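You operate a simulated robot arm through the tools that you are given. There is no shell and no other tool. Be economical: measure what you need, move in short steps, check, and stop when the job is done.

Carry out the task below with a simulated robot arm. There is one attempt and no reset: what you move stays moved.

TASK
Close the top red cabinet drawer. Put the L white size block from the long grey table top on the shelf under the service table and the S white size block on top of the blue sheets. The order is free.

It is judged by the outcome, as a careful person would: the job done as asked, and still so three seconds after it is handed in. It fails if anything else is knocked over, pushed out of place, dropped, spilled or broken.

THE ROBOT
A 7-joint arm with a vacuum gripper on a trunk, on a base that drives. Base frame: it is fixed to the floor where the robot stands at the start and does not move with it; the origin is under the middle of the robot, x ahead of it, y to its left, z up; the surface under the hand at the start is at about z = 0.748. Lengths are in m, angles in degrees, forces in N, time in s.
Its first joint turns from -149.0 to 149.0 degrees. Places, roughly: blue sheets [1.75, -4.75, 0.75]; shelf under the service table [1.4, -1.6, 0.2]; top red cabinet drawer [0.7, 0.1, 0.8]; white size block [1.75, -4.75, 1]. Payload 1.06 kg.
Tool frame: the origin (TCP) lies in the middle of the cups' lips, and z points out of the cups. The gripper has 1 cup of 0.024 m across, covering 0.024 by 0.024 m (tool x, y); the bellows give 0.008 m. With the vacuum on, a cup seals on a smooth face that it is pressed against (1 to 4 N); it does not hold porous or soft things. The pull reaches 23 N.
Orientation is that of the tool frame in the base frame, as a unit quaternion [w, x, y, z]. With the cups facing straight down, the tool's x points along the base's -x, its y along +y and its z along -z.

THE INTERFACE
- The arm moves only by the tool send_rows. Its argument "steps" is a list of rows, each an object of numbers (a shift or turn left out is 0, a gripper value left out holds the last): "dx", "dy", "dz": the shift along the tool's x, y, z in m; "ax", "ay", "az": the turn, a rotation vector about the tool's x, y, z in degrees; "suction": the vacuum: 1 switches it on, 0 off. In form: [{"dx": .., "dy": .., "dz": .., "ax": .., "ay": .., "az": .., "suction": ..}, ...]. A call has 1 to 12 rows; each row is the pose to reach, as a shift and turn from the pose commanded when the call began, along the tool's axes at that moment. Rows are played at 5 a second. More than 0.05 m and 8.6 degrees between two rows, or a gripper value outside its range, and nothing of the call is played. A pose out of reach is approached as far as the arm can. The call stops where the force on the tool passes 40 N (or 10 N more than at its start, if that is more) or the arm is blocked; 0.2 s more then pass. The pull builds up within a second once a cup has sealed. Time passes only in rows, and 0.2 s behind the last, so rows that repeat a pose give it time. The reply holds the time, the measured pose of the TCP, the force on the tool along the base axes and the pull of the vacuum, in the units named above and with some noise, with the torque about the TCP (base axes, N m) and any sound that the robot's microphone picked up.
- Cameras (640 x 400 px; columns grow to the right, rows downward): "scene" is now at [0.036, 0.1818, 1.537]; the picture's right is [0.14, -0.99, 0.00], its down [-0.68, -0.10, -0.72] and it looks along [0.72, 0.10, -0.69] (base axes); focal length 253 px, centre (320, 200). "wrist" rides on the gripper at [0.078, 0.019, -0.096] in the tool frame; the picture's right is [-0.24, 0.97, 0.00], its down [-0.71, -0.17, -0.69] and it looks along [-0.67, -0.16, 0.73] (tool axes); focal length 243 px, centre (320, 200). There is no depth. A picture from a camera that has moved, and an enlarged one, comes with that camera's place and axes in the base frame and with its lens.
- camera(camera): a new picture of that camera. It takes no simulated time.
- raise_lower(by): slides the trunk up (or, below 0, down) by that many m; the arm and the scene camera ride with it, the base frame stays. It gives what a move gives, with no picture.
- steer(legs): drives the robot by 1 to 6 legs, each [ahead, turn to the left] in m and degrees, along the robot's own axes; the way and the turn of a leg run together, so that a leg with both is an arc; at most 1.5 m and 180 degrees a leg. The arm and the cameras ride along, it lands a little off, and it stops where it bumps. It gives what a move gives.
- head_to(pan, tilt): turns the head with the scene camera to pan (to the left, within 155 degrees either way) and tilt (down, from -29 to 69), counted from straight ahead of the robot. It gives what a move gives.
- enlarge(camera, box): a new picture of the part [left, top, right, bottom] of that camera's present view, enlarged. It takes no simulated time.
- sign_off(): hands the job in; it is judged then, once.

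Go step by step. Nothing tells you exact positions but the pictures and the camera data: compare them with the known pose of the tool, close in by small moves and look again before you grip or let go. The budget is 165 turns and 112 pictures, counting those below and the enlarged ones. Unless the task says otherwise, let go and move clear before handing in, and close with one line.

The tools are called after "Request:" as name(argument=value, ...) on one line, values as JSON. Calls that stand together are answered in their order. send_rows: Moves the arm, as the interface text tells. Its arguments: {"type":"object","properties":{"steps":{"type":"array","items":{"type":"object","properties":{"dx":{"type":"number"},"dy":{"type":"number"},"dz":{"type":"number"},"ax":{"type":"number"},"ay":{"type":"number"},"az":{"type":"number"},"suction":{"type":"number"}}}}},"required":["steps"]} The other tools are called the same way: raise_lower (by) slides the trunk up or down; steer (legs) drives the base; head_to (pan, tilt) turns the head that bears the scene camera; camera (camera) takes a picture; enlarge (camera, box) takes an enlarged picture of a part of a camera's view; sign_off () hands the job in.

At the start:

```text
t: 0.0
ee_pos: [0.6985, 0.1406, 1.0803]
tool_rot: [0.001, 0.0, 1.0, 0.0]
contact_force: [0.0, 0.3, -0.4]
ft_torque: [0.03, 0.01, 0.01]
pull: 0.1
trunk travel left (down, up): [-0.6, 0.11]
robot x, y, heading: [0.002, -0.0013, -0.0]
head pan, tilt: [8.0, 43.6]
```

scene: 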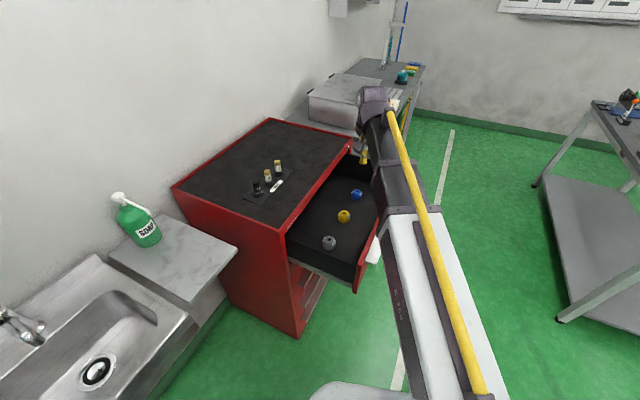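
wrist: 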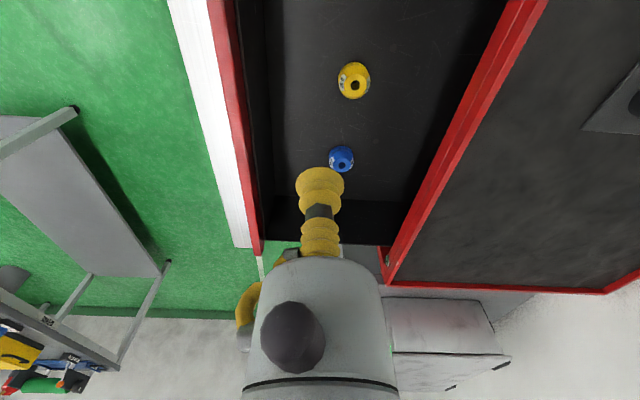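

The drawer of the red cabinet is open towards the robot's right (-y), and the hand is above it. I'll look closer and around the room first.

Request:
enlarge(camera="scene", box=[240, 80, 440, 310])

Request:
head_to(pan=-70, tilt=25)

Request:
camera(camera="scene")

```text
1.74 times, centred on (340, 195) of scene
camera zoom: at [0.036, 0.1818, 1.537], right [0.14, -0.99, 0.0], down [-0.68, -0.1, -0.72], along [0.72, 0.1, -0.69], focal length 440 px, centre (285, 209)
```

zoom: 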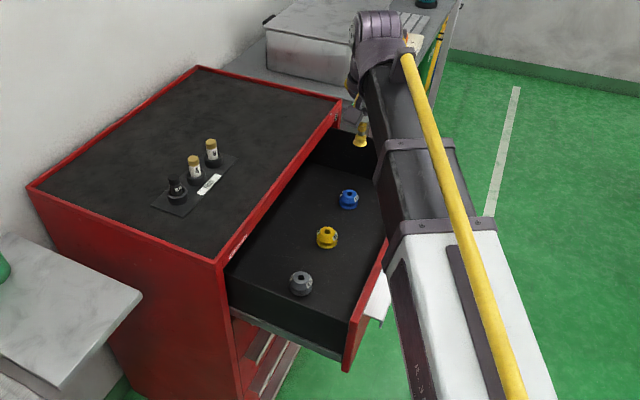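

```text
t: 1.5
ee_pos: [0.6976, 0.1419, 1.0799]
tool_rot: [0.0, 0.0, 1.0, 0.0]
contact_force: [-0.4, 0.3, 0.0]
ft_torque: [0.0, 0.0, 0.0]
pull: 0.0
trunk travel left (down, up): [-0.6, 0.11]
robot x, y, heading: [0.0024, -0.0036, -0.0]
head pan, tilt: [-70.0, 25.0]
```

```text
108 pictures are left
camera scene: at [-0.014, 0.0838, 1.5656], right [-0.94, -0.34, 0.0], down [-0.14, 0.4, -0.91], along [0.31, -0.85, -0.42], focal length 253 px, centre (320, 200)
```

scene: 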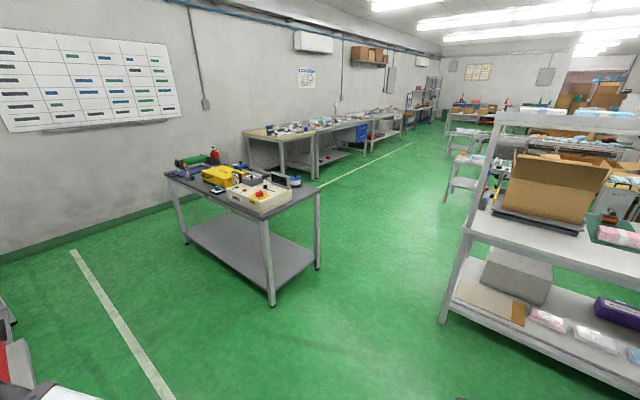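

The drawer front is yawed about -18° and pulled out about 0.23 m, with its top edge near z = 0.90. I'll move the hand outside it and tilt the tool so it faces the front.

Request:
send_rows(steps=[{"dx": 0.004, "dy": -0.03, "ax": -7.1, "ay": -2.3}, {"dx": 0.008, "dy": -0.06, "ax": -14.2, "ay": -4.6}, {"dx": 0.012, "dy": -0.09, "ax": -21.3, "ay": -6.9}, {"dx": 0.016, "dy": -0.12, "ax": -28.4, "ay": -9.2}, {"dx": 0.02, "dy": -0.15, "ax": -35.5, "ay": -11.5}, {"dx": 0.024, "dy": -0.18, "ax": -42.6, "ay": -13.8}, {"dx": 0.028, "dy": -0.21, "ax": -49.7, "ay": -16.1}, {"dx": 0.032, "dy": -0.24, "ax": -56.8, "ay": -18.4}, {"dx": 0.036, "dy": -0.27, "ax": -63.9, "ay": -20.7}, {"dx": 0.04, "dy": -0.3, "ax": -71.0, "ay": -23}])

Request:
head_to(pan=8, tilt=43.6)

Request:
camera(camera="scene")

Request:
camera(camera="wrist")

```text
t: 3.7
ee_pos: [0.6588, -0.16, 1.0794]
tool_rot: [0.187, 0.0, 0.795, 0.578]
contact_force: [0.1, 1.2, 0.0]
ft_torque: [0.03, 0.01, 0.04]
pull: 0.0
trunk travel left (down, up): [-0.6, 0.11]
robot x, y, heading: [-0.001, 0.0032, -0.4]
head pan, tilt: [-70.0, 25.0]
```

```text
t: 5.2
ee_pos: [0.6604, -0.161, 1.0799]
tool_rot: [0.187, 0.0, 0.796, 0.576]
contact_force: [0.6, -0.6, -1.1]
ft_torque: [0.03, 0.0, -0.02]
pull: 0.0
trunk travel left (down, up): [-0.6, 0.11]
robot x, y, heading: [0.0002, 0.0009, 0.2]
head pan, tilt: [8.0, 43.6]
```

```text
107 pictures are left
camera scene: at [0.0361, 0.1816, 1.5371], right [0.14, -0.99, 0.0], down [-0.68, -0.1, -0.72], along [0.72, 0.1, -0.69], focal length 253 px, centre (320, 200)
```

scene: 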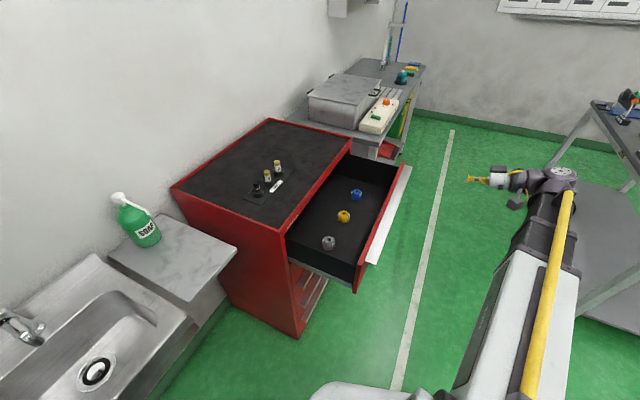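

```text
106 pictures are left
camera wrist: at [0.554, -0.2263, 1.1004], right [0.01, 0.28, 0.96], down [0.49, -0.84, 0.24], along [0.87, 0.47, -0.14], focal length 243 px, centre (320, 200)
```

wrist: 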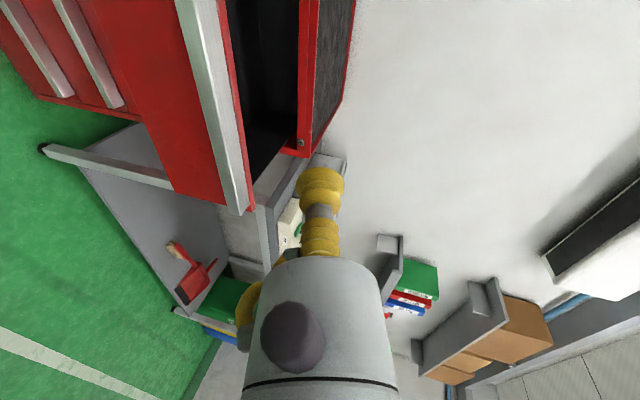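

The view confirms the drawer front with its handle strip near the top edge, and the tool faces it. I'll lower the tool to about z = 0.81, still clear of the panel.

Request:
send_rows(steps=[{"dx": 0.0134, "dy": -0.0413, "dz": 0.012}, {"dx": 0.0268, "dy": -0.0826, "dz": 0.024}, {"dx": 0.0402, "dy": -0.1239, "dz": 0.036}, {"dx": 0.0536, "dy": -0.1651, "dz": 0.048}, {"dx": 0.067, "dy": -0.2064, "dz": 0.06}, {"dx": 0.0804, "dy": -0.2476, "dz": 0.072}])

Request:
camera(camera="scene")

Request:
camera(camera="wrist")

```text
t: 6.6
ee_pos: [0.659, -0.159, 0.81]
tool_rot: [0.187, 0.0, 0.795, 0.577]
contact_force: [-0.1, 0.8, -0.4]
ft_torque: [0.02, 0.03, 0.01]
pull: 0.1
trunk travel left (down, up): [-0.6, 0.11]
robot x, y, heading: [-0.001, -0.0012, 0.1]
head pan, tilt: [8.0, 43.6]
```

```text
105 pictures are left
camera scene: at [0.036, 0.1816, 1.5371], right [0.14, -0.99, 0.0], down [-0.68, -0.1, -0.72], along [0.72, 0.1, -0.69], focal length 253 px, centre (320, 200)
```

scene: 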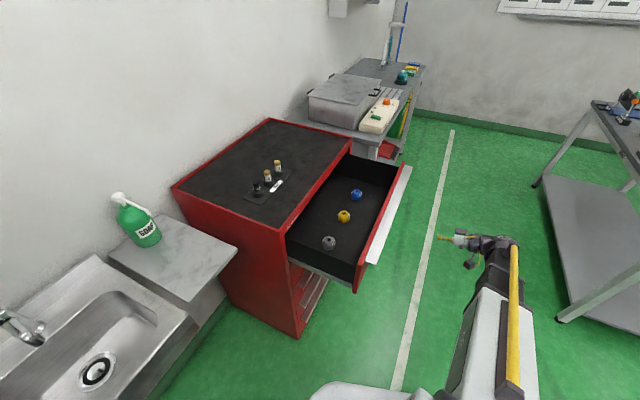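

```text
104 pictures are left
camera wrist: at [0.5537, -0.2246, 0.8306], right [0.01, 0.28, 0.96], down [0.49, -0.84, 0.24], along [0.87, 0.47, -0.14], focal length 243 px, centre (320, 200)
```

wrist: 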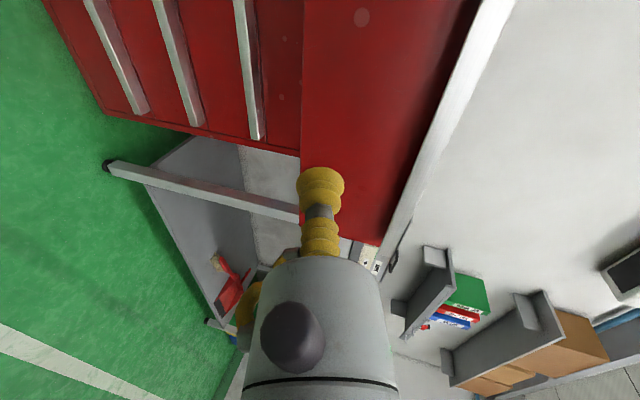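

The cup is level with the red panel, below the handle. I'll approach along the drawer's closing direction until contact.

Request:
send_rows(steps=[{"dx": -0.0033, "dy": 0.0101, "dz": 0.0386}, {"dx": -0.0066, "dy": 0.0202, "dz": 0.0771}, {"dx": -0.01, "dy": 0.0304, "dz": 0.1157}, {"dx": -0.0125, "dy": 0.038, "dz": 0.1446}, {"dx": -0.015, "dy": 0.0455, "dz": 0.1735}, {"dx": -0.0174, "dy": 0.0531, "dz": 0.2024}])

Request:
camera(camera="scene")

```text
t: 8.0
ee_pos: [0.7222, 0.0402, 0.8098]
tool_rot: [0.187, 0.0, 0.796, 0.576]
contact_force: [-0.2, 1.4, -0.6]
ft_torque: [0.0, 0.0, 0.0]
pull: 0.0
trunk travel left (down, up): [-0.6, 0.11]
robot x, y, heading: [-0.0032, -0.0027, 0.2]
head pan, tilt: [8.0, 43.6]
```

```text
103 pictures are left
camera scene: at [0.0361, 0.1822, 1.537], right [0.14, -0.99, 0.0], down [-0.68, -0.1, -0.72], along [0.72, 0.1, -0.69], focal length 253 px, centre (320, 200)
```

scene: 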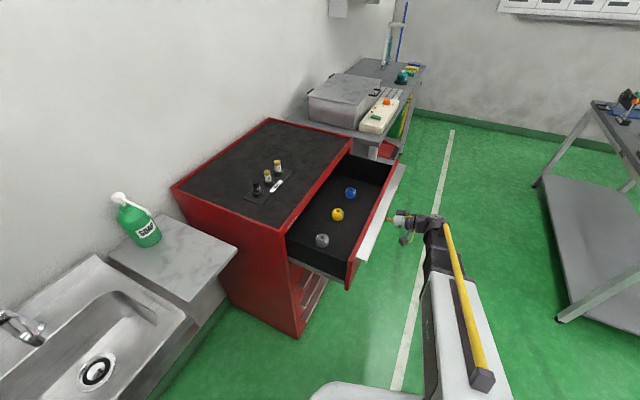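

The drawer is moving smoothly under light force. I'll keep pushing slowly.

Request:
send_rows(steps=[{"dx": -0.0015, "dy": 0.0045, "dz": 0.0173}, {"dx": -0.003, "dy": 0.0091, "dz": 0.0347}, {"dx": -0.0045, "dy": 0.0136, "dz": 0.052}, {"dx": -0.006, "dy": 0.0182, "dz": 0.0694}, {"dx": -0.0075, "dy": 0.0227, "dz": 0.0867}, {"dx": -0.009, "dy": 0.0273, "dz": 0.1041}, {"dx": -0.0105, "dy": 0.0318, "dz": 0.1214}, {"dx": -0.012, "dy": 0.0364, "dz": 0.1388}])

Request:
camera(camera="scene")

```text
t: 9.8
ee_pos: [0.768, 0.1784, 0.8103]
tool_rot: [0.186, 0.0, 0.795, 0.578]
contact_force: [0.0, -0.2, -1.2]
ft_torque: [0.0, 0.0, 0.01]
pull: 0.0
trunk travel left (down, up): [-0.6, 0.11]
robot x, y, heading: [-0.0015, -0.0014, 0.1]
head pan, tilt: [8.0, 43.6]
```

```text
102 pictures are left
camera scene: at [0.036, 0.1818, 1.537], right [0.14, -0.99, 0.0], down [-0.68, -0.1, -0.72], along [0.72, 0.1, -0.69], focal length 253 px, centre (320, 200)
```

scene: 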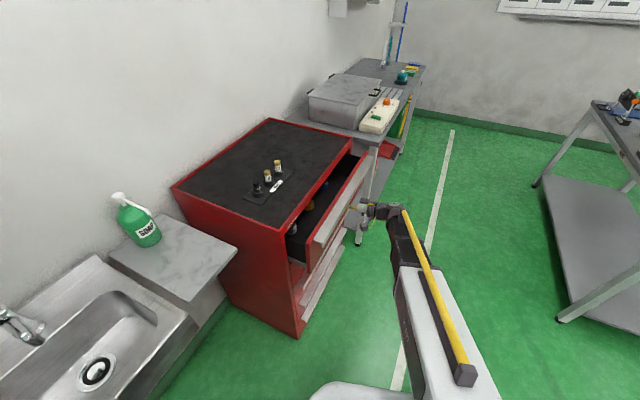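

About 0.07-0.08 m remains, so I'll push gently until it stops.

Request:
send_rows(steps=[{"dx": -0.001, "dy": 0.003, "dz": 0.0116}, {"dx": -0.002, "dy": 0.0061, "dz": 0.0231}, {"dx": -0.003, "dy": 0.0091, "dz": 0.0347}, {"dx": -0.004, "dy": 0.0121, "dz": 0.0463}, {"dx": -0.005, "dy": 0.0152, "dz": 0.0578}, {"dx": -0.006, "dy": 0.0182, "dz": 0.0694}, {"dx": -0.007, "dy": 0.0212, "dz": 0.081}, {"dx": -0.008, "dy": 0.0243, "dz": 0.0925}, {"dx": -0.009, "dy": 0.0273, "dz": 0.1041}])

Request:
camera(camera="scene")

```text
t: 12.0
ee_pos: [0.801, 0.2736, 0.8084]
tool_rot: [0.188, 0.003, 0.797, 0.574]
contact_force: [-3.4, -11.2, -4.0]
ft_torque: [0.2, -0.08, 0.01]
pull: 0.0
trunk travel left (down, up): [-0.6, 0.11]
robot x, y, heading: [-0.0026, -0.0008, -0.6]
head pan, tilt: [8.0, 43.6]
stopped in row 9: the force on the tool passed its limit at 44 N (the readings are from after the stop); the commanded pose is now the measured one
```

```text
101 pictures are left
camera scene: at [0.0372, 0.1809, 1.5371], right [0.13, -0.99, 0.0], down [-0.68, -0.09, -0.72], along [0.72, 0.1, -0.69], focal length 253 px, centre (320, 200)
```

scene: 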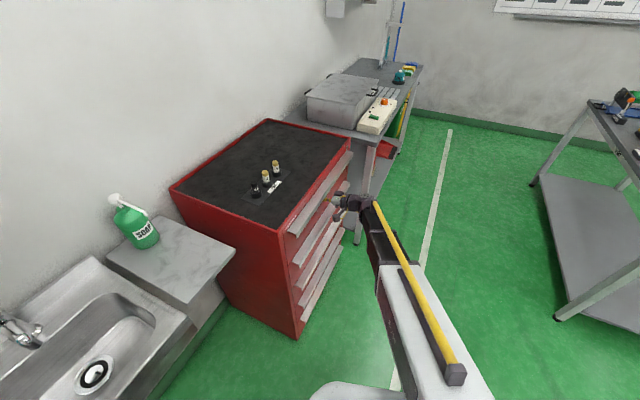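

The drawer is fully closed. I'll back off along the same line.

Request:
send_rows(steps=[{"dx": 0.0033, "dy": -0.0101, "dz": -0.0386}, {"dx": 0.0066, "dy": -0.0202, "dz": -0.0771}, {"dx": 0.01, "dy": -0.0304, "dz": -0.1157}, {"dx": 0.0133, "dy": -0.0405, "dz": -0.1542}, {"dx": 0.0166, "dy": -0.0506, "dz": -0.1928}, {"dx": 0.02, "dy": -0.0607, "dz": -0.2314}, {"dx": 0.0233, "dy": -0.0708, "dz": -0.27}, {"dx": 0.0266, "dy": -0.081, "dz": -0.3085}])

Request:
camera(camera="scene")

```text
t: 13.8
ee_pos: [0.6998, -0.0285, 0.8085]
tool_rot: [0.188, 0.001, 0.796, 0.575]
contact_force: [0.2, -0.3, 0.0]
ft_torque: [-0.01, 0.0, 0.03]
pull: 0.0
trunk travel left (down, up): [-0.6, 0.11]
robot x, y, heading: [-0.0018, 0.0026, -0.5]
head pan, tilt: [8.0, 43.6]
```

```text
100 pictures are left
camera scene: at [0.0369, 0.1814, 1.537], right [0.13, -0.99, 0.0], down [-0.68, -0.09, -0.72], along [0.72, 0.1, -0.69], focal length 253 px, centre (320, 200)
```

scene: 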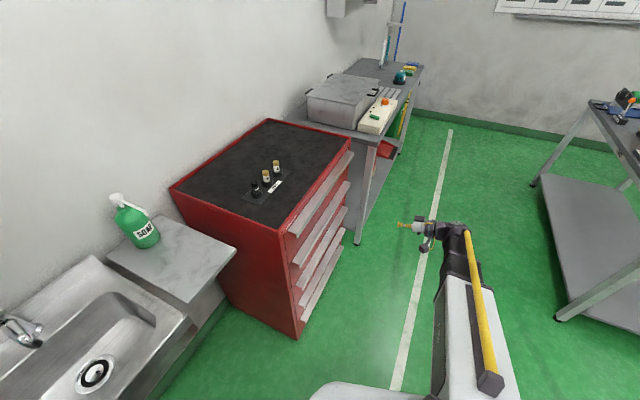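

Drawer done. Next I raise the hand, return the tool to pointing down, and look towards the other tables.

Request:
send_rows(steps=[{"dx": -0.008, "dy": 0.0248, "dz": -0.0072, "ax": 7.1, "ay": 2.3}, {"dx": -0.016, "dy": 0.0495, "dz": -0.0144, "ax": 14.2, "ay": 4.6}, {"dx": -0.024, "dy": 0.0743, "dz": -0.0216, "ax": 21.3, "ay": 6.9}, {"dx": -0.032, "dy": 0.099, "dz": -0.0288, "ax": 28.4, "ay": 9.2}, {"dx": -0.04, "dy": 0.1238, "dz": -0.036, "ax": 35.5, "ay": 11.5}, {"dx": -0.048, "dy": 0.1486, "dz": -0.0433, "ax": 42.6, "ay": 13.8}, {"dx": -0.0563, "dy": 0.1733, "dz": -0.0505, "ax": 49.7, "ay": 16.1}, {"dx": -0.0643, "dy": 0.1981, "dz": -0.0577, "ax": 56.8, "ay": 18.4}, {"dx": -0.0724, "dy": 0.2228, "dz": -0.0649, "ax": 63.9, "ay": 20.7}, {"dx": -0.0804, "dy": 0.2476, "dz": -0.0721, "ax": 71.0, "ay": 23}])

Request:
steer(legs=[[0, -90]])

Request:
head_to(pan=0, tilt=20)

Request:
camera(camera="scene")

```text
t: 16.0
ee_pos: [0.7015, -0.0266, 1.0822]
tool_rot: [-0.001, 0.003, 1.0, -0.003]
contact_force: [-1.2, 0.0, -0.4]
ft_torque: [-0.01, -0.01, 0.02]
pull: 0.0
trunk travel left (down, up): [-0.6, 0.11]
robot x, y, heading: [-0.0003, 0.0035, -0.2]
head pan, tilt: [8.0, 43.6]
```

```text
t: 20.2
ee_pos: [-0.0283, -0.7007, 1.0802]
tool_rot: [-0.002, 0.71, 0.704, -0.001]
contact_force: [-0.2, -0.2, 0.1]
ft_torque: [-0.02, 0.02, -0.03]
pull: 0.1
trunk travel left (down, up): [-0.6, 0.11]
robot x, y, heading: [0.001, 0.0014, -90.4]
head pan, tilt: [8.0, 43.6]
```

```text
t: 21.1
ee_pos: [-0.0291, -0.7009, 1.0803]
tool_rot: [-0.002, 0.709, 0.705, -0.003]
contact_force: [0.3, -0.4, 0.2]
ft_torque: [0.01, -0.02, 0.0]
pull: 0.0
trunk travel left (down, up): [-0.6, 0.11]
robot x, y, heading: [-0.0011, -0.0014, -90.4]
head pan, tilt: [0.0, 20.0]
```

```text
99 pictures are left
camera scene: at [0.1688, -0.0492, 1.5736], right [-1.0, 0.01, 0.0], down [0.0, 0.34, -0.94], along [-0.01, -0.94, -0.34], focal length 253 px, centre (320, 200)
```

scene: 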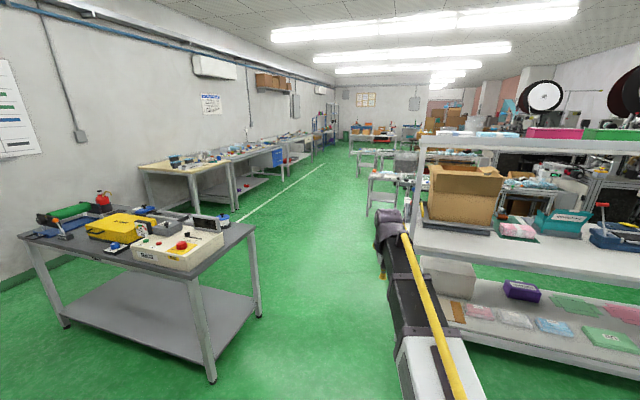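

The corridor ahead (along -y) runs between the service table (right end near x≈0.65) and a shelf rack (x≈-0.6). I'll drive straight down it towards the long tables.

Request:
steer(legs=[[1.5, 0], [1.3, 0]])

Request:
head_to(pan=40, tilt=25)

Request:
camera(camera="scene")

```text
t: 34.6
ee_pos: [-0.0353, -3.4926, 1.0808]
tool_rot: [-0.002, 0.705, 0.71, -0.002]
contact_force: [-0.9, 0.2, 0.0]
ft_torque: [-0.02, 0.02, -0.01]
pull: 0.0
trunk travel left (down, up): [-0.6, 0.11]
robot x, y, heading: [-0.0182, -2.7925, -89.7]
head pan, tilt: [0.0, 20.0]
```

```text
t: 35.7
ee_pos: [-0.0348, -3.4917, 1.081]
tool_rot: [-0.002, 0.705, 0.709, -0.002]
contact_force: [-0.8, -0.1, -0.1]
ft_torque: [0.01, 0.0, -0.04]
pull: 0.1
trunk travel left (down, up): [-0.6, 0.11]
robot x, y, heading: [-0.0163, -2.7923, -89.6]
head pan, tilt: [40.0, 25.0]
```

```text
98 pictures are left
camera scene: at [0.2123, -2.8147, 1.5656], right [-0.76, -0.65, 0.0], down [-0.27, 0.32, -0.91], along [0.59, -0.69, -0.42], focal length 253 px, centre (320, 200)
```

scene: 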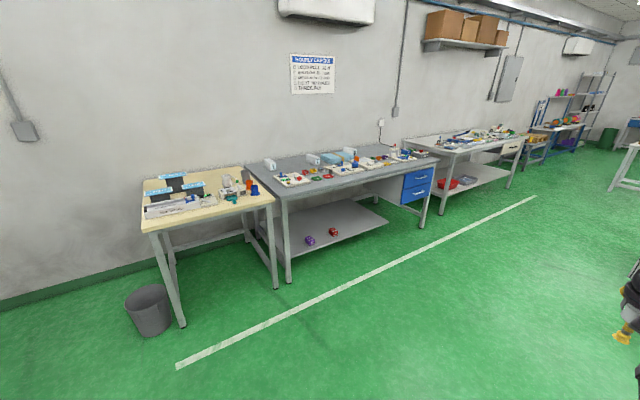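

The middle grey table with the blue drawers is the long one. I'll enlarge it.

Request:
enlarge(camera="scene", box=[230, 130, 450, 220])

```text
2.91 times, centred on (340, 175) of scene
camera zoom: at [0.2123, -2.8147, 1.5656], right [-0.76, -0.65, 0.0], down [-0.27, 0.32, -0.91], along [0.59, -0.69, -0.42], focal length 736 px, centre (262, 273)
```

zoom: 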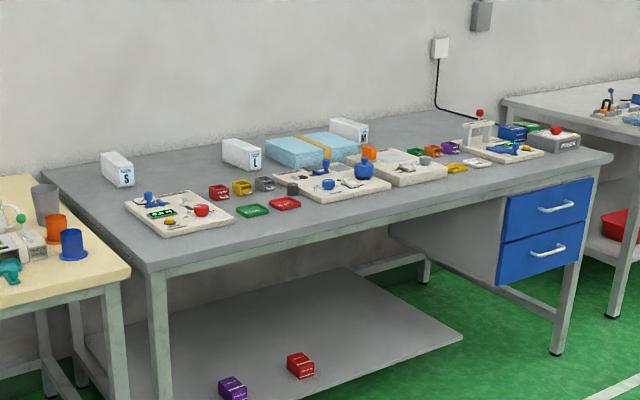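

There are three white blocks (left one probably S, the middle reads L), with the blue sheets between L and the third. I'll drive closer, facing the table squarely (heading about -17°).

Request:
steer(legs=[[1.5, 0], [0, 73], [0.55, 0]])

Request:
head_to(pan=0, tilt=30)

Request:
camera(camera="scene")

Request:
camera(camera="wrist")

```text
t: 49.0
ee_pos: [1.1887, -4.6532, 1.0802]
tool_rot: [-0.001, 0.143, 0.99, -0.002]
contact_force: [-0.4, 0.0, -0.4]
ft_torque: [0.03, -0.01, 0.0]
pull: 0.1
trunk travel left (down, up): [-0.6, 0.11]
robot x, y, heading: [0.5238, -4.4295, -16.6]
head pan, tilt: [40.0, 25.0]
```

```text
t: 50.0
ee_pos: [1.1876, -4.6523, 1.0812]
tool_rot: [-0.001, 0.143, 0.99, -0.002]
contact_force: [-0.2, -0.4, -0.1]
ft_torque: [0.04, -0.01, 0.01]
pull: 0.0
trunk travel left (down, up): [-0.6, 0.11]
robot x, y, heading: [0.5189, -4.4313, -16.2]
head pan, tilt: [0.0, 30.0]
```

```text
96 pictures are left
camera scene: at [0.6141, -4.2818, 1.5577], right [-0.28, -0.96, 0.0], down [-0.48, 0.14, -0.87], along [0.83, -0.24, -0.5], focal length 253 px, centre (320, 200)
```

scene: 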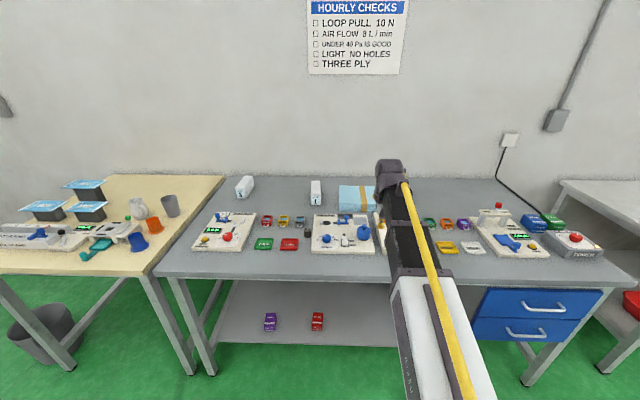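

```text
95 pictures are left
camera wrist: at [1.1195, -4.6137, 1.177], right [0.5, 0.87, 0.0], down [0.63, -0.36, 0.69], along [0.59, -0.35, -0.73], focal length 243 px, centre (320, 200)
```

wrist: 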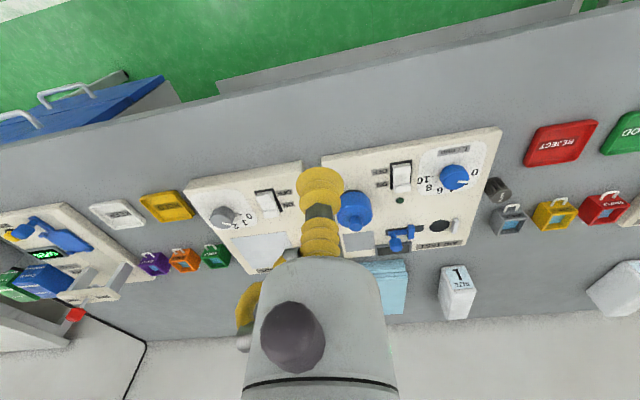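

Request:
enlarge(camera="scene", box=[220, 165, 400, 225])

Request:
enlarge(camera="wrist", box=[360, 230, 640, 350])

```text
3.56 times, centred on (310, 195) of scene
camera zoom: at [0.6141, -4.2818, 1.5577], right [-0.28, -0.96, 0.0], down [-0.48, 0.14, -0.87], along [0.83, -0.24, -0.5], focal length 899 px, centre (356, 218)
```

zoom: 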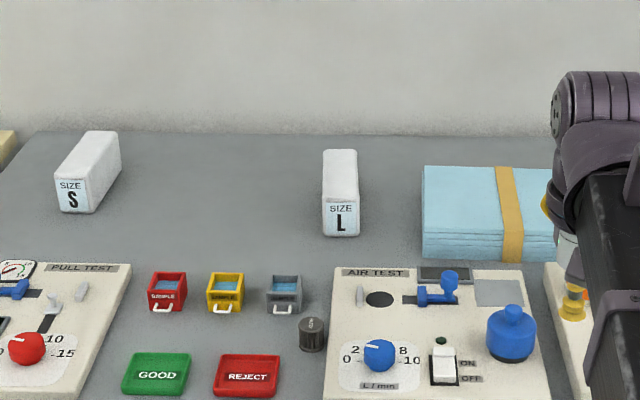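

```text
2.29 times, centred on (500, 290) of wrist
camera zoom: at [1.1195, -4.6137, 1.177], right [0.5, 0.87, 0.0], down [0.63, -0.36, 0.69], along [0.59, -0.35, -0.73], focal length 555 px, centre (-91, -6)
```

zoom: 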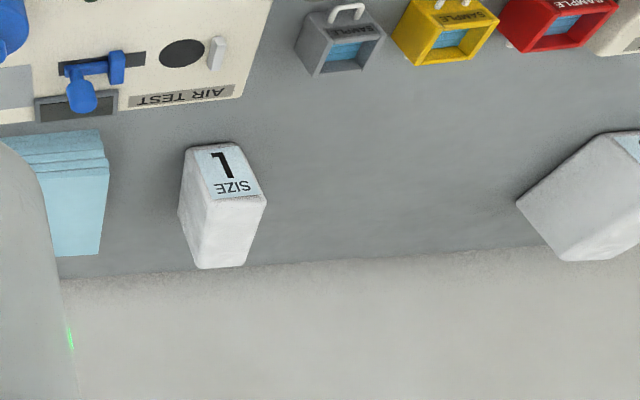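

S and L are confirmed; the table top comes out at z≈0.83 and the blocks are about 0.065 tall. L's top centre is near (1.86,-4.62), S near (2.03,-4.23), and the sheets near (1.77,-4.83). They sit deep on the table, so I'll check how far my base sticks out.

Request:
head_to(pan=20, tilt=69)

Request:
camera(camera="scene")

```text
t: 51.1
ee_pos: [1.1895, -4.6528, 1.0798]
tool_rot: [0.0, 0.142, 0.99, -0.002]
contact_force: [-0.6, -0.4, 0.6]
ft_torque: [-0.01, 0.02, 0.0]
pull: 0.0
trunk travel left (down, up): [-0.6, 0.11]
robot x, y, heading: [0.5217, -4.4327, -16.3]
head pan, tilt: [20.0, 68.8]
```

```text
92 pictures are left
camera scene: at [0.5832, -4.2529, 1.5062], right [0.06, -1.0, 0.0], down [-0.93, -0.06, -0.36], along [0.36, 0.02, -0.93], focal length 253 px, centre (320, 200)
```

scene: 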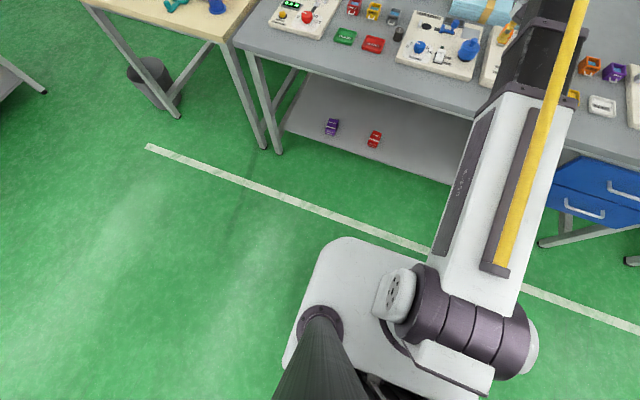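

The base front is about 0.32 m ahead of the axis, so I can drive nearly up to the edge. I'll raise the trunk, shift about 0.6 m to the left to face S, and approach.

Request:
raise_lower(by=0.1)

Request:
steer(legs=[[0, 90], [0.61, 0], [0, -90], [0.3, 0]])

Request:
head_to(pan=0, tilt=45)

Request:
camera(camera="scene")

Request:
camera(camera="wrist")

```text
t: 52.4
ee_pos: [1.1879, -4.6538, 1.1801]
tool_rot: [-0.001, 0.143, 0.99, -0.003]
contact_force: [-0.2, 0.9, -0.5]
ft_torque: [0.02, 0.0, -0.04]
pull: 0.1
trunk travel left (down, up): [-0.7, 0.01]
robot x, y, heading: [0.5234, -4.4319, -16.3]
head pan, tilt: [20.0, 68.8]
```

```text
t: 65.1
ee_pos: [1.6508, -4.1586, 1.1799]
tool_rot: [-0.001, 0.145, 0.989, -0.003]
contact_force: [-0.5, -0.1, 0.2]
ft_torque: [0.01, 0.0, 0.01]
pull: 0.1
trunk travel left (down, up): [-0.7, 0.01]
robot x, y, heading: [0.9844, -3.9317, -16.7]
head pan, tilt: [20.0, 68.8]
```

```text
t: 66.0
ee_pos: [1.6505, -4.1585, 1.1815]
tool_rot: [0.0, 0.145, 0.989, -0.002]
contact_force: [-0.4, -0.3, 0.1]
ft_torque: [0.02, -0.02, -0.03]
pull: 0.0
trunk travel left (down, up): [-0.7, 0.01]
robot x, y, heading: [0.9855, -3.9337, -17.0]
head pan, tilt: [0.0, 45.0]
```

```text
91 pictures are left
camera scene: at [1.0693, -3.7817, 1.635], right [-0.29, -0.96, 0.0], down [-0.68, 0.2, -0.71], along [0.68, -0.2, -0.71], focal length 253 px, centre (320, 200)
```

scene: 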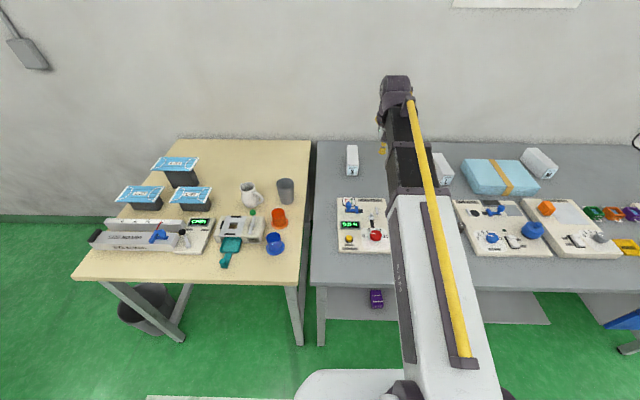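

```text
90 pictures are left
camera wrist: at [1.5817, -4.1189, 1.277], right [0.5, 0.86, 0.0], down [0.63, -0.36, 0.69], along [0.59, -0.35, -0.73], focal length 243 px, centre (320, 200)
```

wrist: 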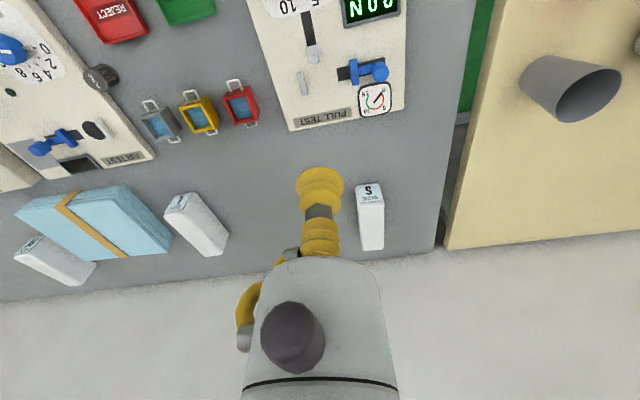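

S is now almost straight ahead. I'll enlarge both views to measure it.

Request:
enlarge(camera="wrist", box=[330, 165, 410, 265])

Request:
enlarge(camera="scene", box=[320, 130, 400, 190])

```text
4.00 times, centred on (370, 215) of wrist
camera zoom: at [1.5817, -4.1189, 1.277], right [0.5, 0.86, 0.0], down [0.63, -0.36, 0.69], along [0.59, -0.35, -0.73], focal length 970 px, centre (120, 140)
```

zoom: 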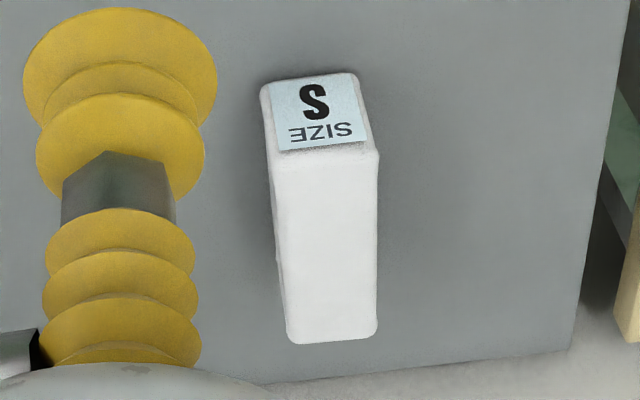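

```text
6.67 times, centred on (360, 160) of scene
camera zoom: at [1.0693, -3.7817, 1.635], right [-0.29, -0.96, 0.0], down [-0.68, 0.2, -0.71], along [0.68, -0.2, -0.71], focal length 1686 px, centre (53, 467)
```

zoom: 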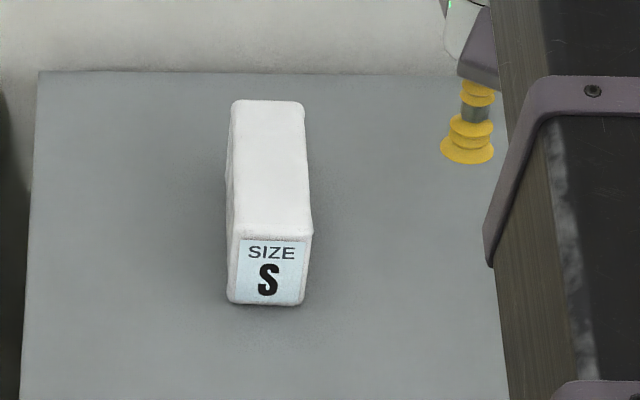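

S's top centre is at about (1.99,-4.226, 0.925), 1.046 m from my axis. I'll drive 0.11 m closer.

Request:
steer(legs=[[0.11, 0]])

```text
t: 67.2
ee_pos: [1.757, -4.1909, 1.1808]
tool_rot: [0.0, 0.146, 0.989, -0.003]
contact_force: [-0.5, 0.0, -0.3]
ft_torque: [0.0, 0.02, 0.04]
pull: 0.1
trunk travel left (down, up): [-0.7, 0.01]
robot x, y, heading: [1.0915, -3.9678, -16.7]
head pan, tilt: [0.0, 45.0]
```

I'll extend the arm over S, staying above it at z≈1.03.

Request:
send_rows(steps=[{"dx": -0.04, "dy": 0.006}, {"dx": -0.08, "dy": 0.012}, {"dx": -0.12, "dy": 0.018}, {"dx": -0.16, "dy": 0.024}, {"dx": -0.2, "dy": 0.03}, {"dx": -0.226, "dy": 0.033, "dz": 0.03}, {"dx": -0.226, "dy": 0.033, "dz": 0.07}, {"dx": -0.226, "dy": 0.033, "dz": 0.11}, {"dx": -0.226, "dy": 0.033, "dz": 0.15}])

Request:
camera(camera="wrist")

Request:
enlarge(camera="scene", box=[320, 100, 440, 200])

```text
t: 69.2
ee_pos: [1.9821, -4.2243, 1.0309]
tool_rot: [0.0, 0.145, 0.989, -0.003]
contact_force: [0.2, 0.0, 0.2]
ft_torque: [0.03, 0.0, 0.0]
pull: 0.0
trunk travel left (down, up): [-0.7, 0.01]
robot x, y, heading: [1.0915, -3.9678, -16.5]
head pan, tilt: [0.0, 45.0]
```

```text
87 pictures are left
camera wrist: at [1.9129, -4.1848, 1.1271], right [0.5, 0.86, 0.0], down [0.63, -0.36, 0.69], along [0.59, -0.35, -0.73], focal length 243 px, centre (320, 200)
```

wrist: 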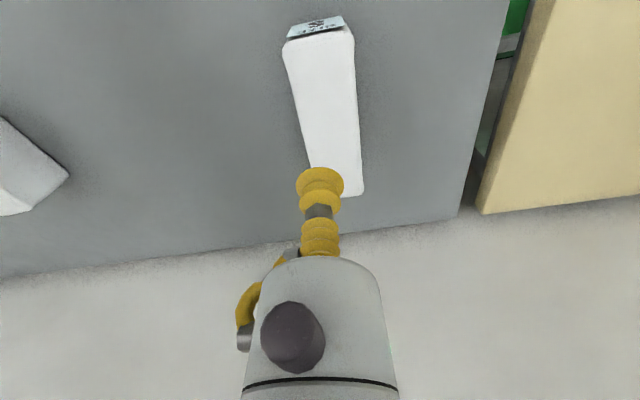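

```text
4.00 times, centred on (380, 150) of scene
camera zoom: at [1.175, -3.8136, 1.6351], right [-0.29, -0.96, 0.0], down [-0.68, 0.2, -0.71], along [0.68, -0.2, -0.71], focal length 1012 px, centre (80, 400)
```

zoom: 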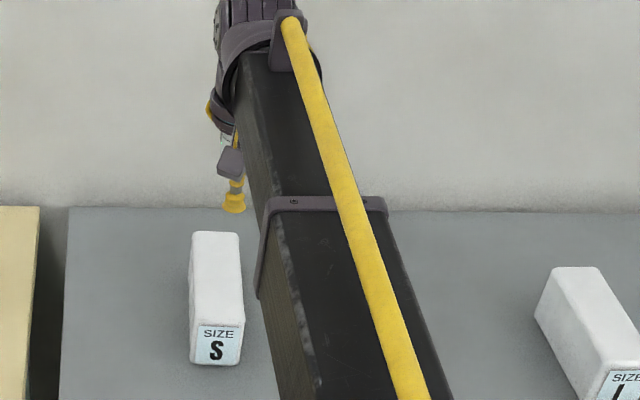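

The cup is about 2-3 cm short of S's centre. I'll shift forward, then descend to about z≈0.95.

Request:
send_rows(steps=[{"dx": -0.024, "dy": 0.002, "dz": 0.02}, {"dx": -0.024, "dy": 0.002, "dz": 0.05}, {"dx": -0.024, "dy": 0.002, "dz": 0.08}, {"dx": -0.024, "dy": 0.002, "dz": 0.08, "suction": 1}])

Request:
camera(camera="wrist")

Request:
enlarge(camera="scene", box=[320, 100, 440, 200])

```text
t: 70.2
ee_pos: [2.004, -4.2313, 0.9499]
tool_rot: [-0.001, 0.145, 0.989, -0.002]
contact_force: [-0.6, 0.6, -0.1]
ft_torque: [-0.02, 0.02, -0.06]
pull: 0.0
trunk travel left (down, up): [-0.7, 0.01]
robot x, y, heading: [1.0897, -3.9676, -16.8]
head pan, tilt: [0.0, 45.0]
```

```text
85 pictures are left
camera wrist: at [1.9362, -4.1913, 1.0467], right [0.5, 0.86, 0.0], down [0.63, -0.36, 0.69], along [0.59, -0.35, -0.73], focal length 243 px, centre (320, 200)
```

wrist: 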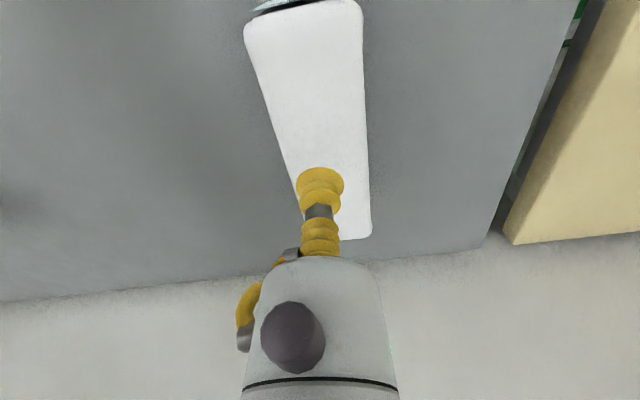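

```text
4.00 times, centred on (380, 150) of scene
camera zoom: at [1.1749, -3.8136, 1.635], right [-0.29, -0.96, 0.0], down [-0.68, 0.2, -0.71], along [0.68, -0.2, -0.71], focal length 1012 px, centre (80, 400)
```

zoom: 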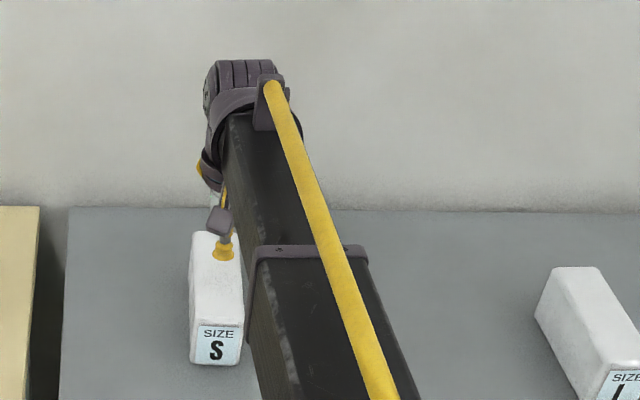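

Just above S; a 1 cm sideways correction, then touch down slowly with vacuum on.

Request:
send_rows(steps=[{"dx": -0.004, "dy": 0.01, "dz": 0.008}, {"dx": -0.004, "dy": 0.01, "dz": 0.014}, {"dx": -0.004, "dy": 0.01, "dz": 0.02}, {"dx": -0.004, "dy": 0.01, "dz": 0.024}])

```text
t: 71.2
ee_pos: [2.0115, -4.2224, 0.928]
tool_rot: [0.0, 0.145, 0.989, -0.003]
contact_force: [0.2, 0.2, -0.9]
ft_torque: [0.0, 0.0, 0.0]
pull: 0.1
trunk travel left (down, up): [-0.7, 0.01]
robot x, y, heading: [1.0921, -3.9674, -16.6]
head pan, tilt: [0.0, 45.0]
```

Request:
send_rows(steps=[{"dz": 0.004}, {"dz": 0.008}, {"dz": 0.012}, {"dz": 0.012}])

Request:
camera(camera="wrist")

```text
t: 72.2
ee_pos: [2.0123, -4.2212, 0.9139]
tool_rot: [0.001, 0.145, 0.989, -0.002]
contact_force: [4.3, 0.8, 8.9]
ft_torque: [0.05, 0.02, -0.01]
pull: 22.6
trunk travel left (down, up): [-0.7, 0.01]
robot x, y, heading: [1.091, -3.9674, -16.7]
head pan, tilt: [0.0, 45.0]
```

```text
83 pictures are left
camera wrist: at [1.9427, -4.1815, 1.0115], right [0.5, 0.86, 0.0], down [0.63, -0.36, 0.69], along [0.59, -0.35, -0.73], focal length 243 px, centre (320, 200)
```

wrist: 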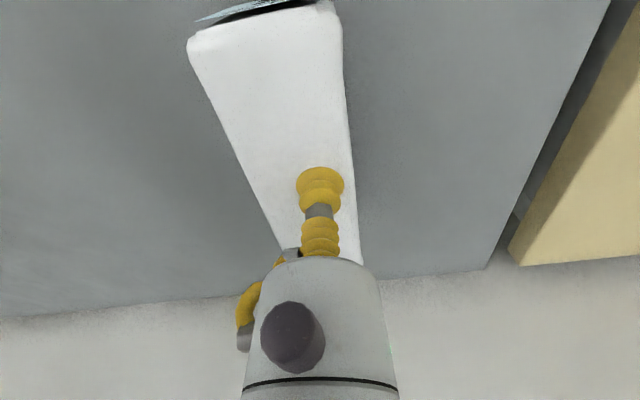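

The cup has sealed (pull 22.6 N) with S's top at about z≈0.918. I'll lift slowly.

Request:
send_rows(steps=[{"dz": -0.005}, {"dz": -0.015}, {"dz": -0.03}, {"dz": -0.05}, {"dz": -0.08}, {"dz": -0.08}])

Request:
camera(camera="wrist")

Request:
camera(camera="scene")

```text
t: 73.6
ee_pos: [2.012, -4.2207, 0.9933]
tool_rot: [-0.001, 0.145, 0.989, -0.001]
contact_force: [-0.6, 0.1, -3.0]
ft_torque: [0.04, -0.03, 0.0]
pull: 22.7
trunk travel left (down, up): [-0.7, 0.01]
robot x, y, heading: [1.0897, -3.9652, -16.7]
head pan, tilt: [0.0, 45.0]
```

```text
82 pictures are left
camera wrist: at [1.943, -4.1811, 1.0907], right [0.5, 0.86, 0.0], down [0.63, -0.36, 0.69], along [0.59, -0.35, -0.73], focal length 243 px, centre (320, 200)
```

wrist: 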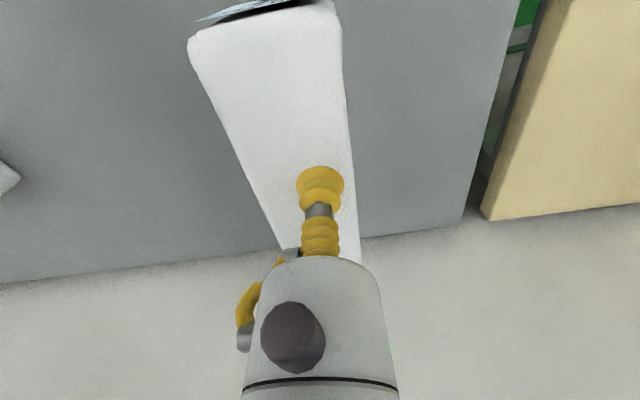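

```text
81 pictures are left
camera scene: at [1.1749, -3.8135, 1.635], right [-0.29, -0.96, 0.0], down [-0.68, 0.2, -0.71], along [0.68, -0.2, -0.71], focal length 253 px, centre (320, 200)
```

scene: 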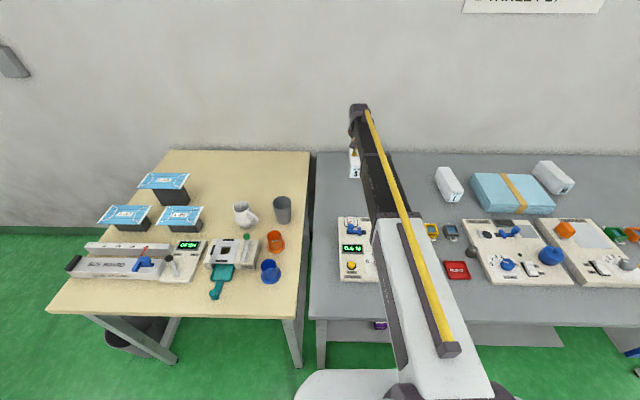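

S is held securely (~0.3 kg). I'll raise and retract it, then shift the base about 0.67 m to the right to face the blue sheets.

Request:
send_rows(steps=[{"dz": -0.04}, {"dz": -0.08}, {"dx": 0.03, "dz": -0.12}, {"dx": 0.07, "dz": -0.15}, {"dx": 0.11, "dz": -0.17}, {"dx": 0.15, "dz": -0.17}, {"dx": 0.19, "dz": -0.17}, {"dx": 0.19, "dz": -0.17}])

Request:
steer(legs=[[-0.25, 0], [0, -90], [0.67, 0], [0, 90], [0.15, 0]])

Request:
camera(camera="scene")

Request:
camera(camera="wrist")

```text
t: 75.4
ee_pos: [1.8294, -4.1657, 1.1654]
tool_rot: [-0.001, 0.146, 0.989, -0.002]
contact_force: [-0.5, 0.2, -3.4]
ft_torque: [0.08, 0.01, -0.03]
pull: 23.1
trunk travel left (down, up): [-0.7, 0.01]
robot x, y, heading: [1.0937, -3.9674, -16.5]
head pan, tilt: [0.0, 45.0]
```

```text
t: 89.2
ee_pos: [1.5471, -4.7764, 1.1639]
tool_rot: [-0.001, 0.142, 0.99, -0.003]
contact_force: [0.6, -0.2, -2.1]
ft_torque: [0.03, 0.08, 0.01]
pull: 23.0
trunk travel left (down, up): [-0.7, 0.01]
robot x, y, heading: [0.8062, -4.5828, -16.3]
head pan, tilt: [0.0, 45.0]
```

```text
80 pictures are left
camera scene: at [0.8898, -4.4286, 1.635], right [-0.28, -0.96, 0.0], down [-0.68, 0.2, -0.71], along [0.68, -0.2, -0.71], focal length 253 px, centre (320, 200)
```

scene: 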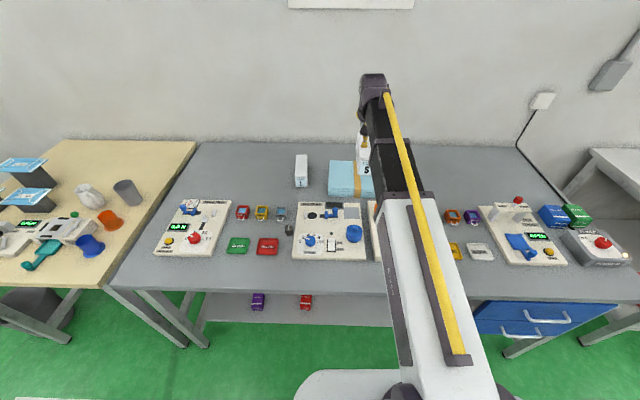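

```text
79 pictures are left
camera wrist: at [1.4775, -4.7378, 1.26], right [0.5, 0.87, 0.0], down [0.63, -0.36, 0.69], along [0.59, -0.34, -0.73], focal length 243 px, centre (320, 200)
```

wrist: 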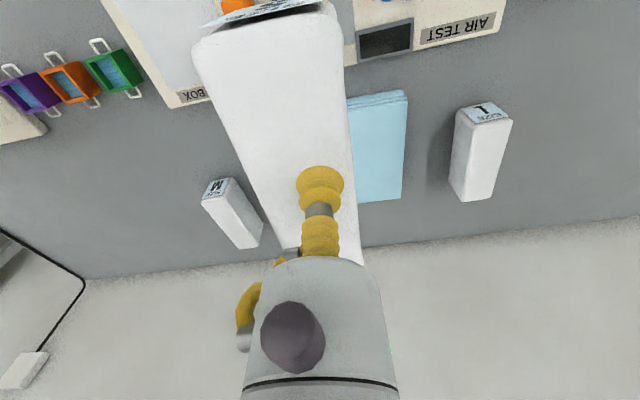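

Sheets and the L block are ahead. I'll enlarge to measure the stack.

Request:
enlarge(camera="scene", box=[280, 130, 400, 210])

Request:
enlarge(camera="wrist", box=[340, 80, 520, 220])

```text
5.00 times, centred on (340, 170) of scene
camera zoom: at [0.8898, -4.4286, 1.635], right [-0.28, -0.96, 0.0], down [-0.68, 0.2, -0.71], along [0.68, -0.2, -0.71], focal length 1264 px, centre (220, 350)
```

zoom: 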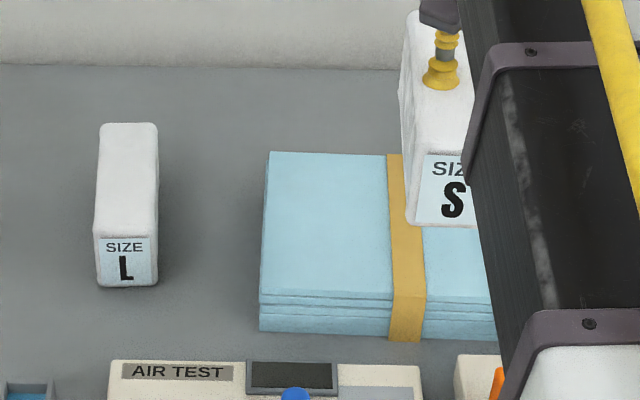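

```text
2.86 times, centred on (430, 150) of wrist
camera zoom: at [1.4775, -4.7378, 1.26], right [0.5, 0.87, 0.0], down [0.63, -0.36, 0.69], along [0.59, -0.34, -0.73], focal length 693 px, centre (6, 343)
```

zoom: 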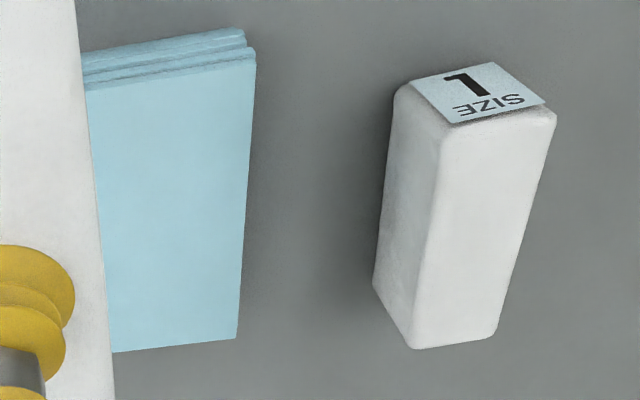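

The stack's top is at z≈0.881, with its left edge from (1.670,-4.693) to (1.870,-4.765); left of the strap is 0.117 m of flat paper. I'll set S there, centred near (1.748,-4.787). First I drive 0.1 m closer.

Request:
steer(legs=[[0.1, 0]])

```text
t: 90.3
ee_pos: [1.642, -4.8058, 1.1649]
tool_rot: [-0.001, 0.143, 0.99, -0.002]
contact_force: [-0.8, -0.3, -3.6]
ft_torque: [0.05, 0.02, 0.03]
pull: 23.1
trunk travel left (down, up): [-0.7, 0.01]
robot x, y, heading: [0.9006, -4.6118, -16.3]
head pan, tilt: [0.0, 45.0]
```

Request:
send_rows(steps=[{"dx": -0.04, "dy": 0.02, "az": 1}, {"dx": -0.08, "dy": 0.04, "az": 2}, {"dx": -0.0935, "dy": 0.047, "dz": 0.03, "az": 3}, {"dx": -0.0935, "dy": 0.047, "dz": 0.06, "az": 3}, {"dx": -0.0935, "dy": 0.047, "dz": 0.1, "az": 3}, {"dx": -0.0935, "dy": 0.047, "dz": 0.14, "az": 3}, {"dx": -0.0935, "dy": 0.047, "dz": 0.165, "az": 3}, {"dx": -0.0935, "dy": 0.047, "dz": 0.165, "az": 3}])

Request:
enlarge(camera="scene", box=[280, 120, 420, 220])

Request:
camera(camera="wrist")

```text
t: 92.1
ee_pos: [1.7471, -4.7877, 0.998]
tool_rot: [0.0, 0.168, 0.986, -0.002]
contact_force: [0.5, -0.6, -2.8]
ft_torque: [0.04, 0.04, 0.01]
pull: 22.7
trunk travel left (down, up): [-0.7, 0.01]
robot x, y, heading: [0.9001, -4.61, -16.4]
head pan, tilt: [0.0, 45.0]
```

```text
4.00 times, centred on (350, 170) of scene
camera zoom: at [0.9854, -4.4569, 1.635], right [-0.28, -0.96, 0.0], down [-0.68, 0.2, -0.71], along [0.68, -0.2, -0.71], focal length 1012 px, centre (200, 320)
```

zoom: 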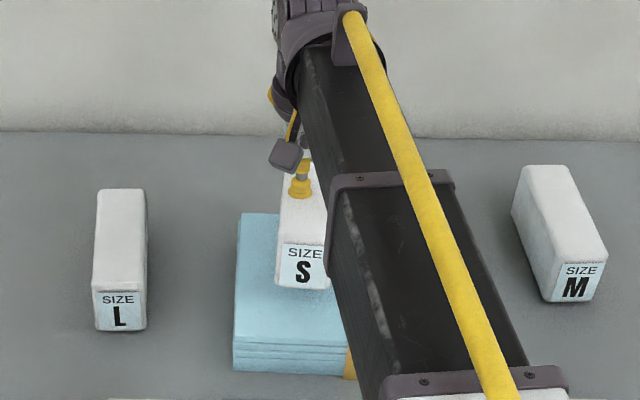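

```text
75 pictures are left
camera wrist: at [1.6787, -4.7455, 1.0948], right [0.54, 0.84, 0.0], down [0.61, -0.39, 0.69], along [0.57, -0.38, -0.73], focal length 243 px, centre (320, 200)
```

wrist: 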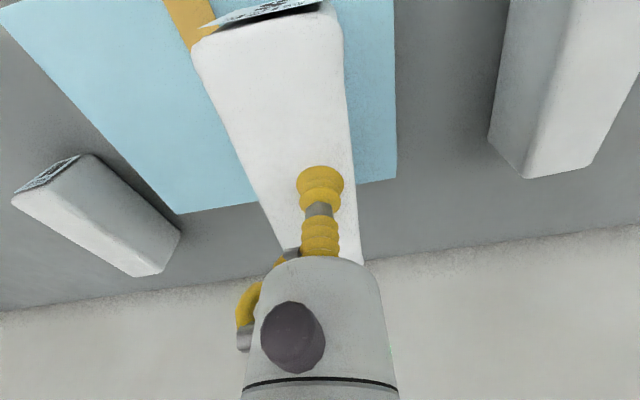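

S hangs over the left flat part of the sheets. Lowering slowly.

Request:
send_rows(steps=[{"dz": 0.012}, {"dz": 0.022}, {"dz": 0.03}, {"dz": 0.034}, {"dz": 0.034}])

```text
t: 93.3
ee_pos: [1.744, -4.7875, 0.9667]
tool_rot: [0.0, 0.168, 0.986, -0.003]
contact_force: [7.2, -0.2, 19.1]
ft_torque: [0.01, 0.07, -0.03]
pull: 22.6
trunk travel left (down, up): [-0.7, 0.01]
robot x, y, heading: [0.9022, -4.6084, -16.3]
head pan, tilt: [0.0, 45.0]
```

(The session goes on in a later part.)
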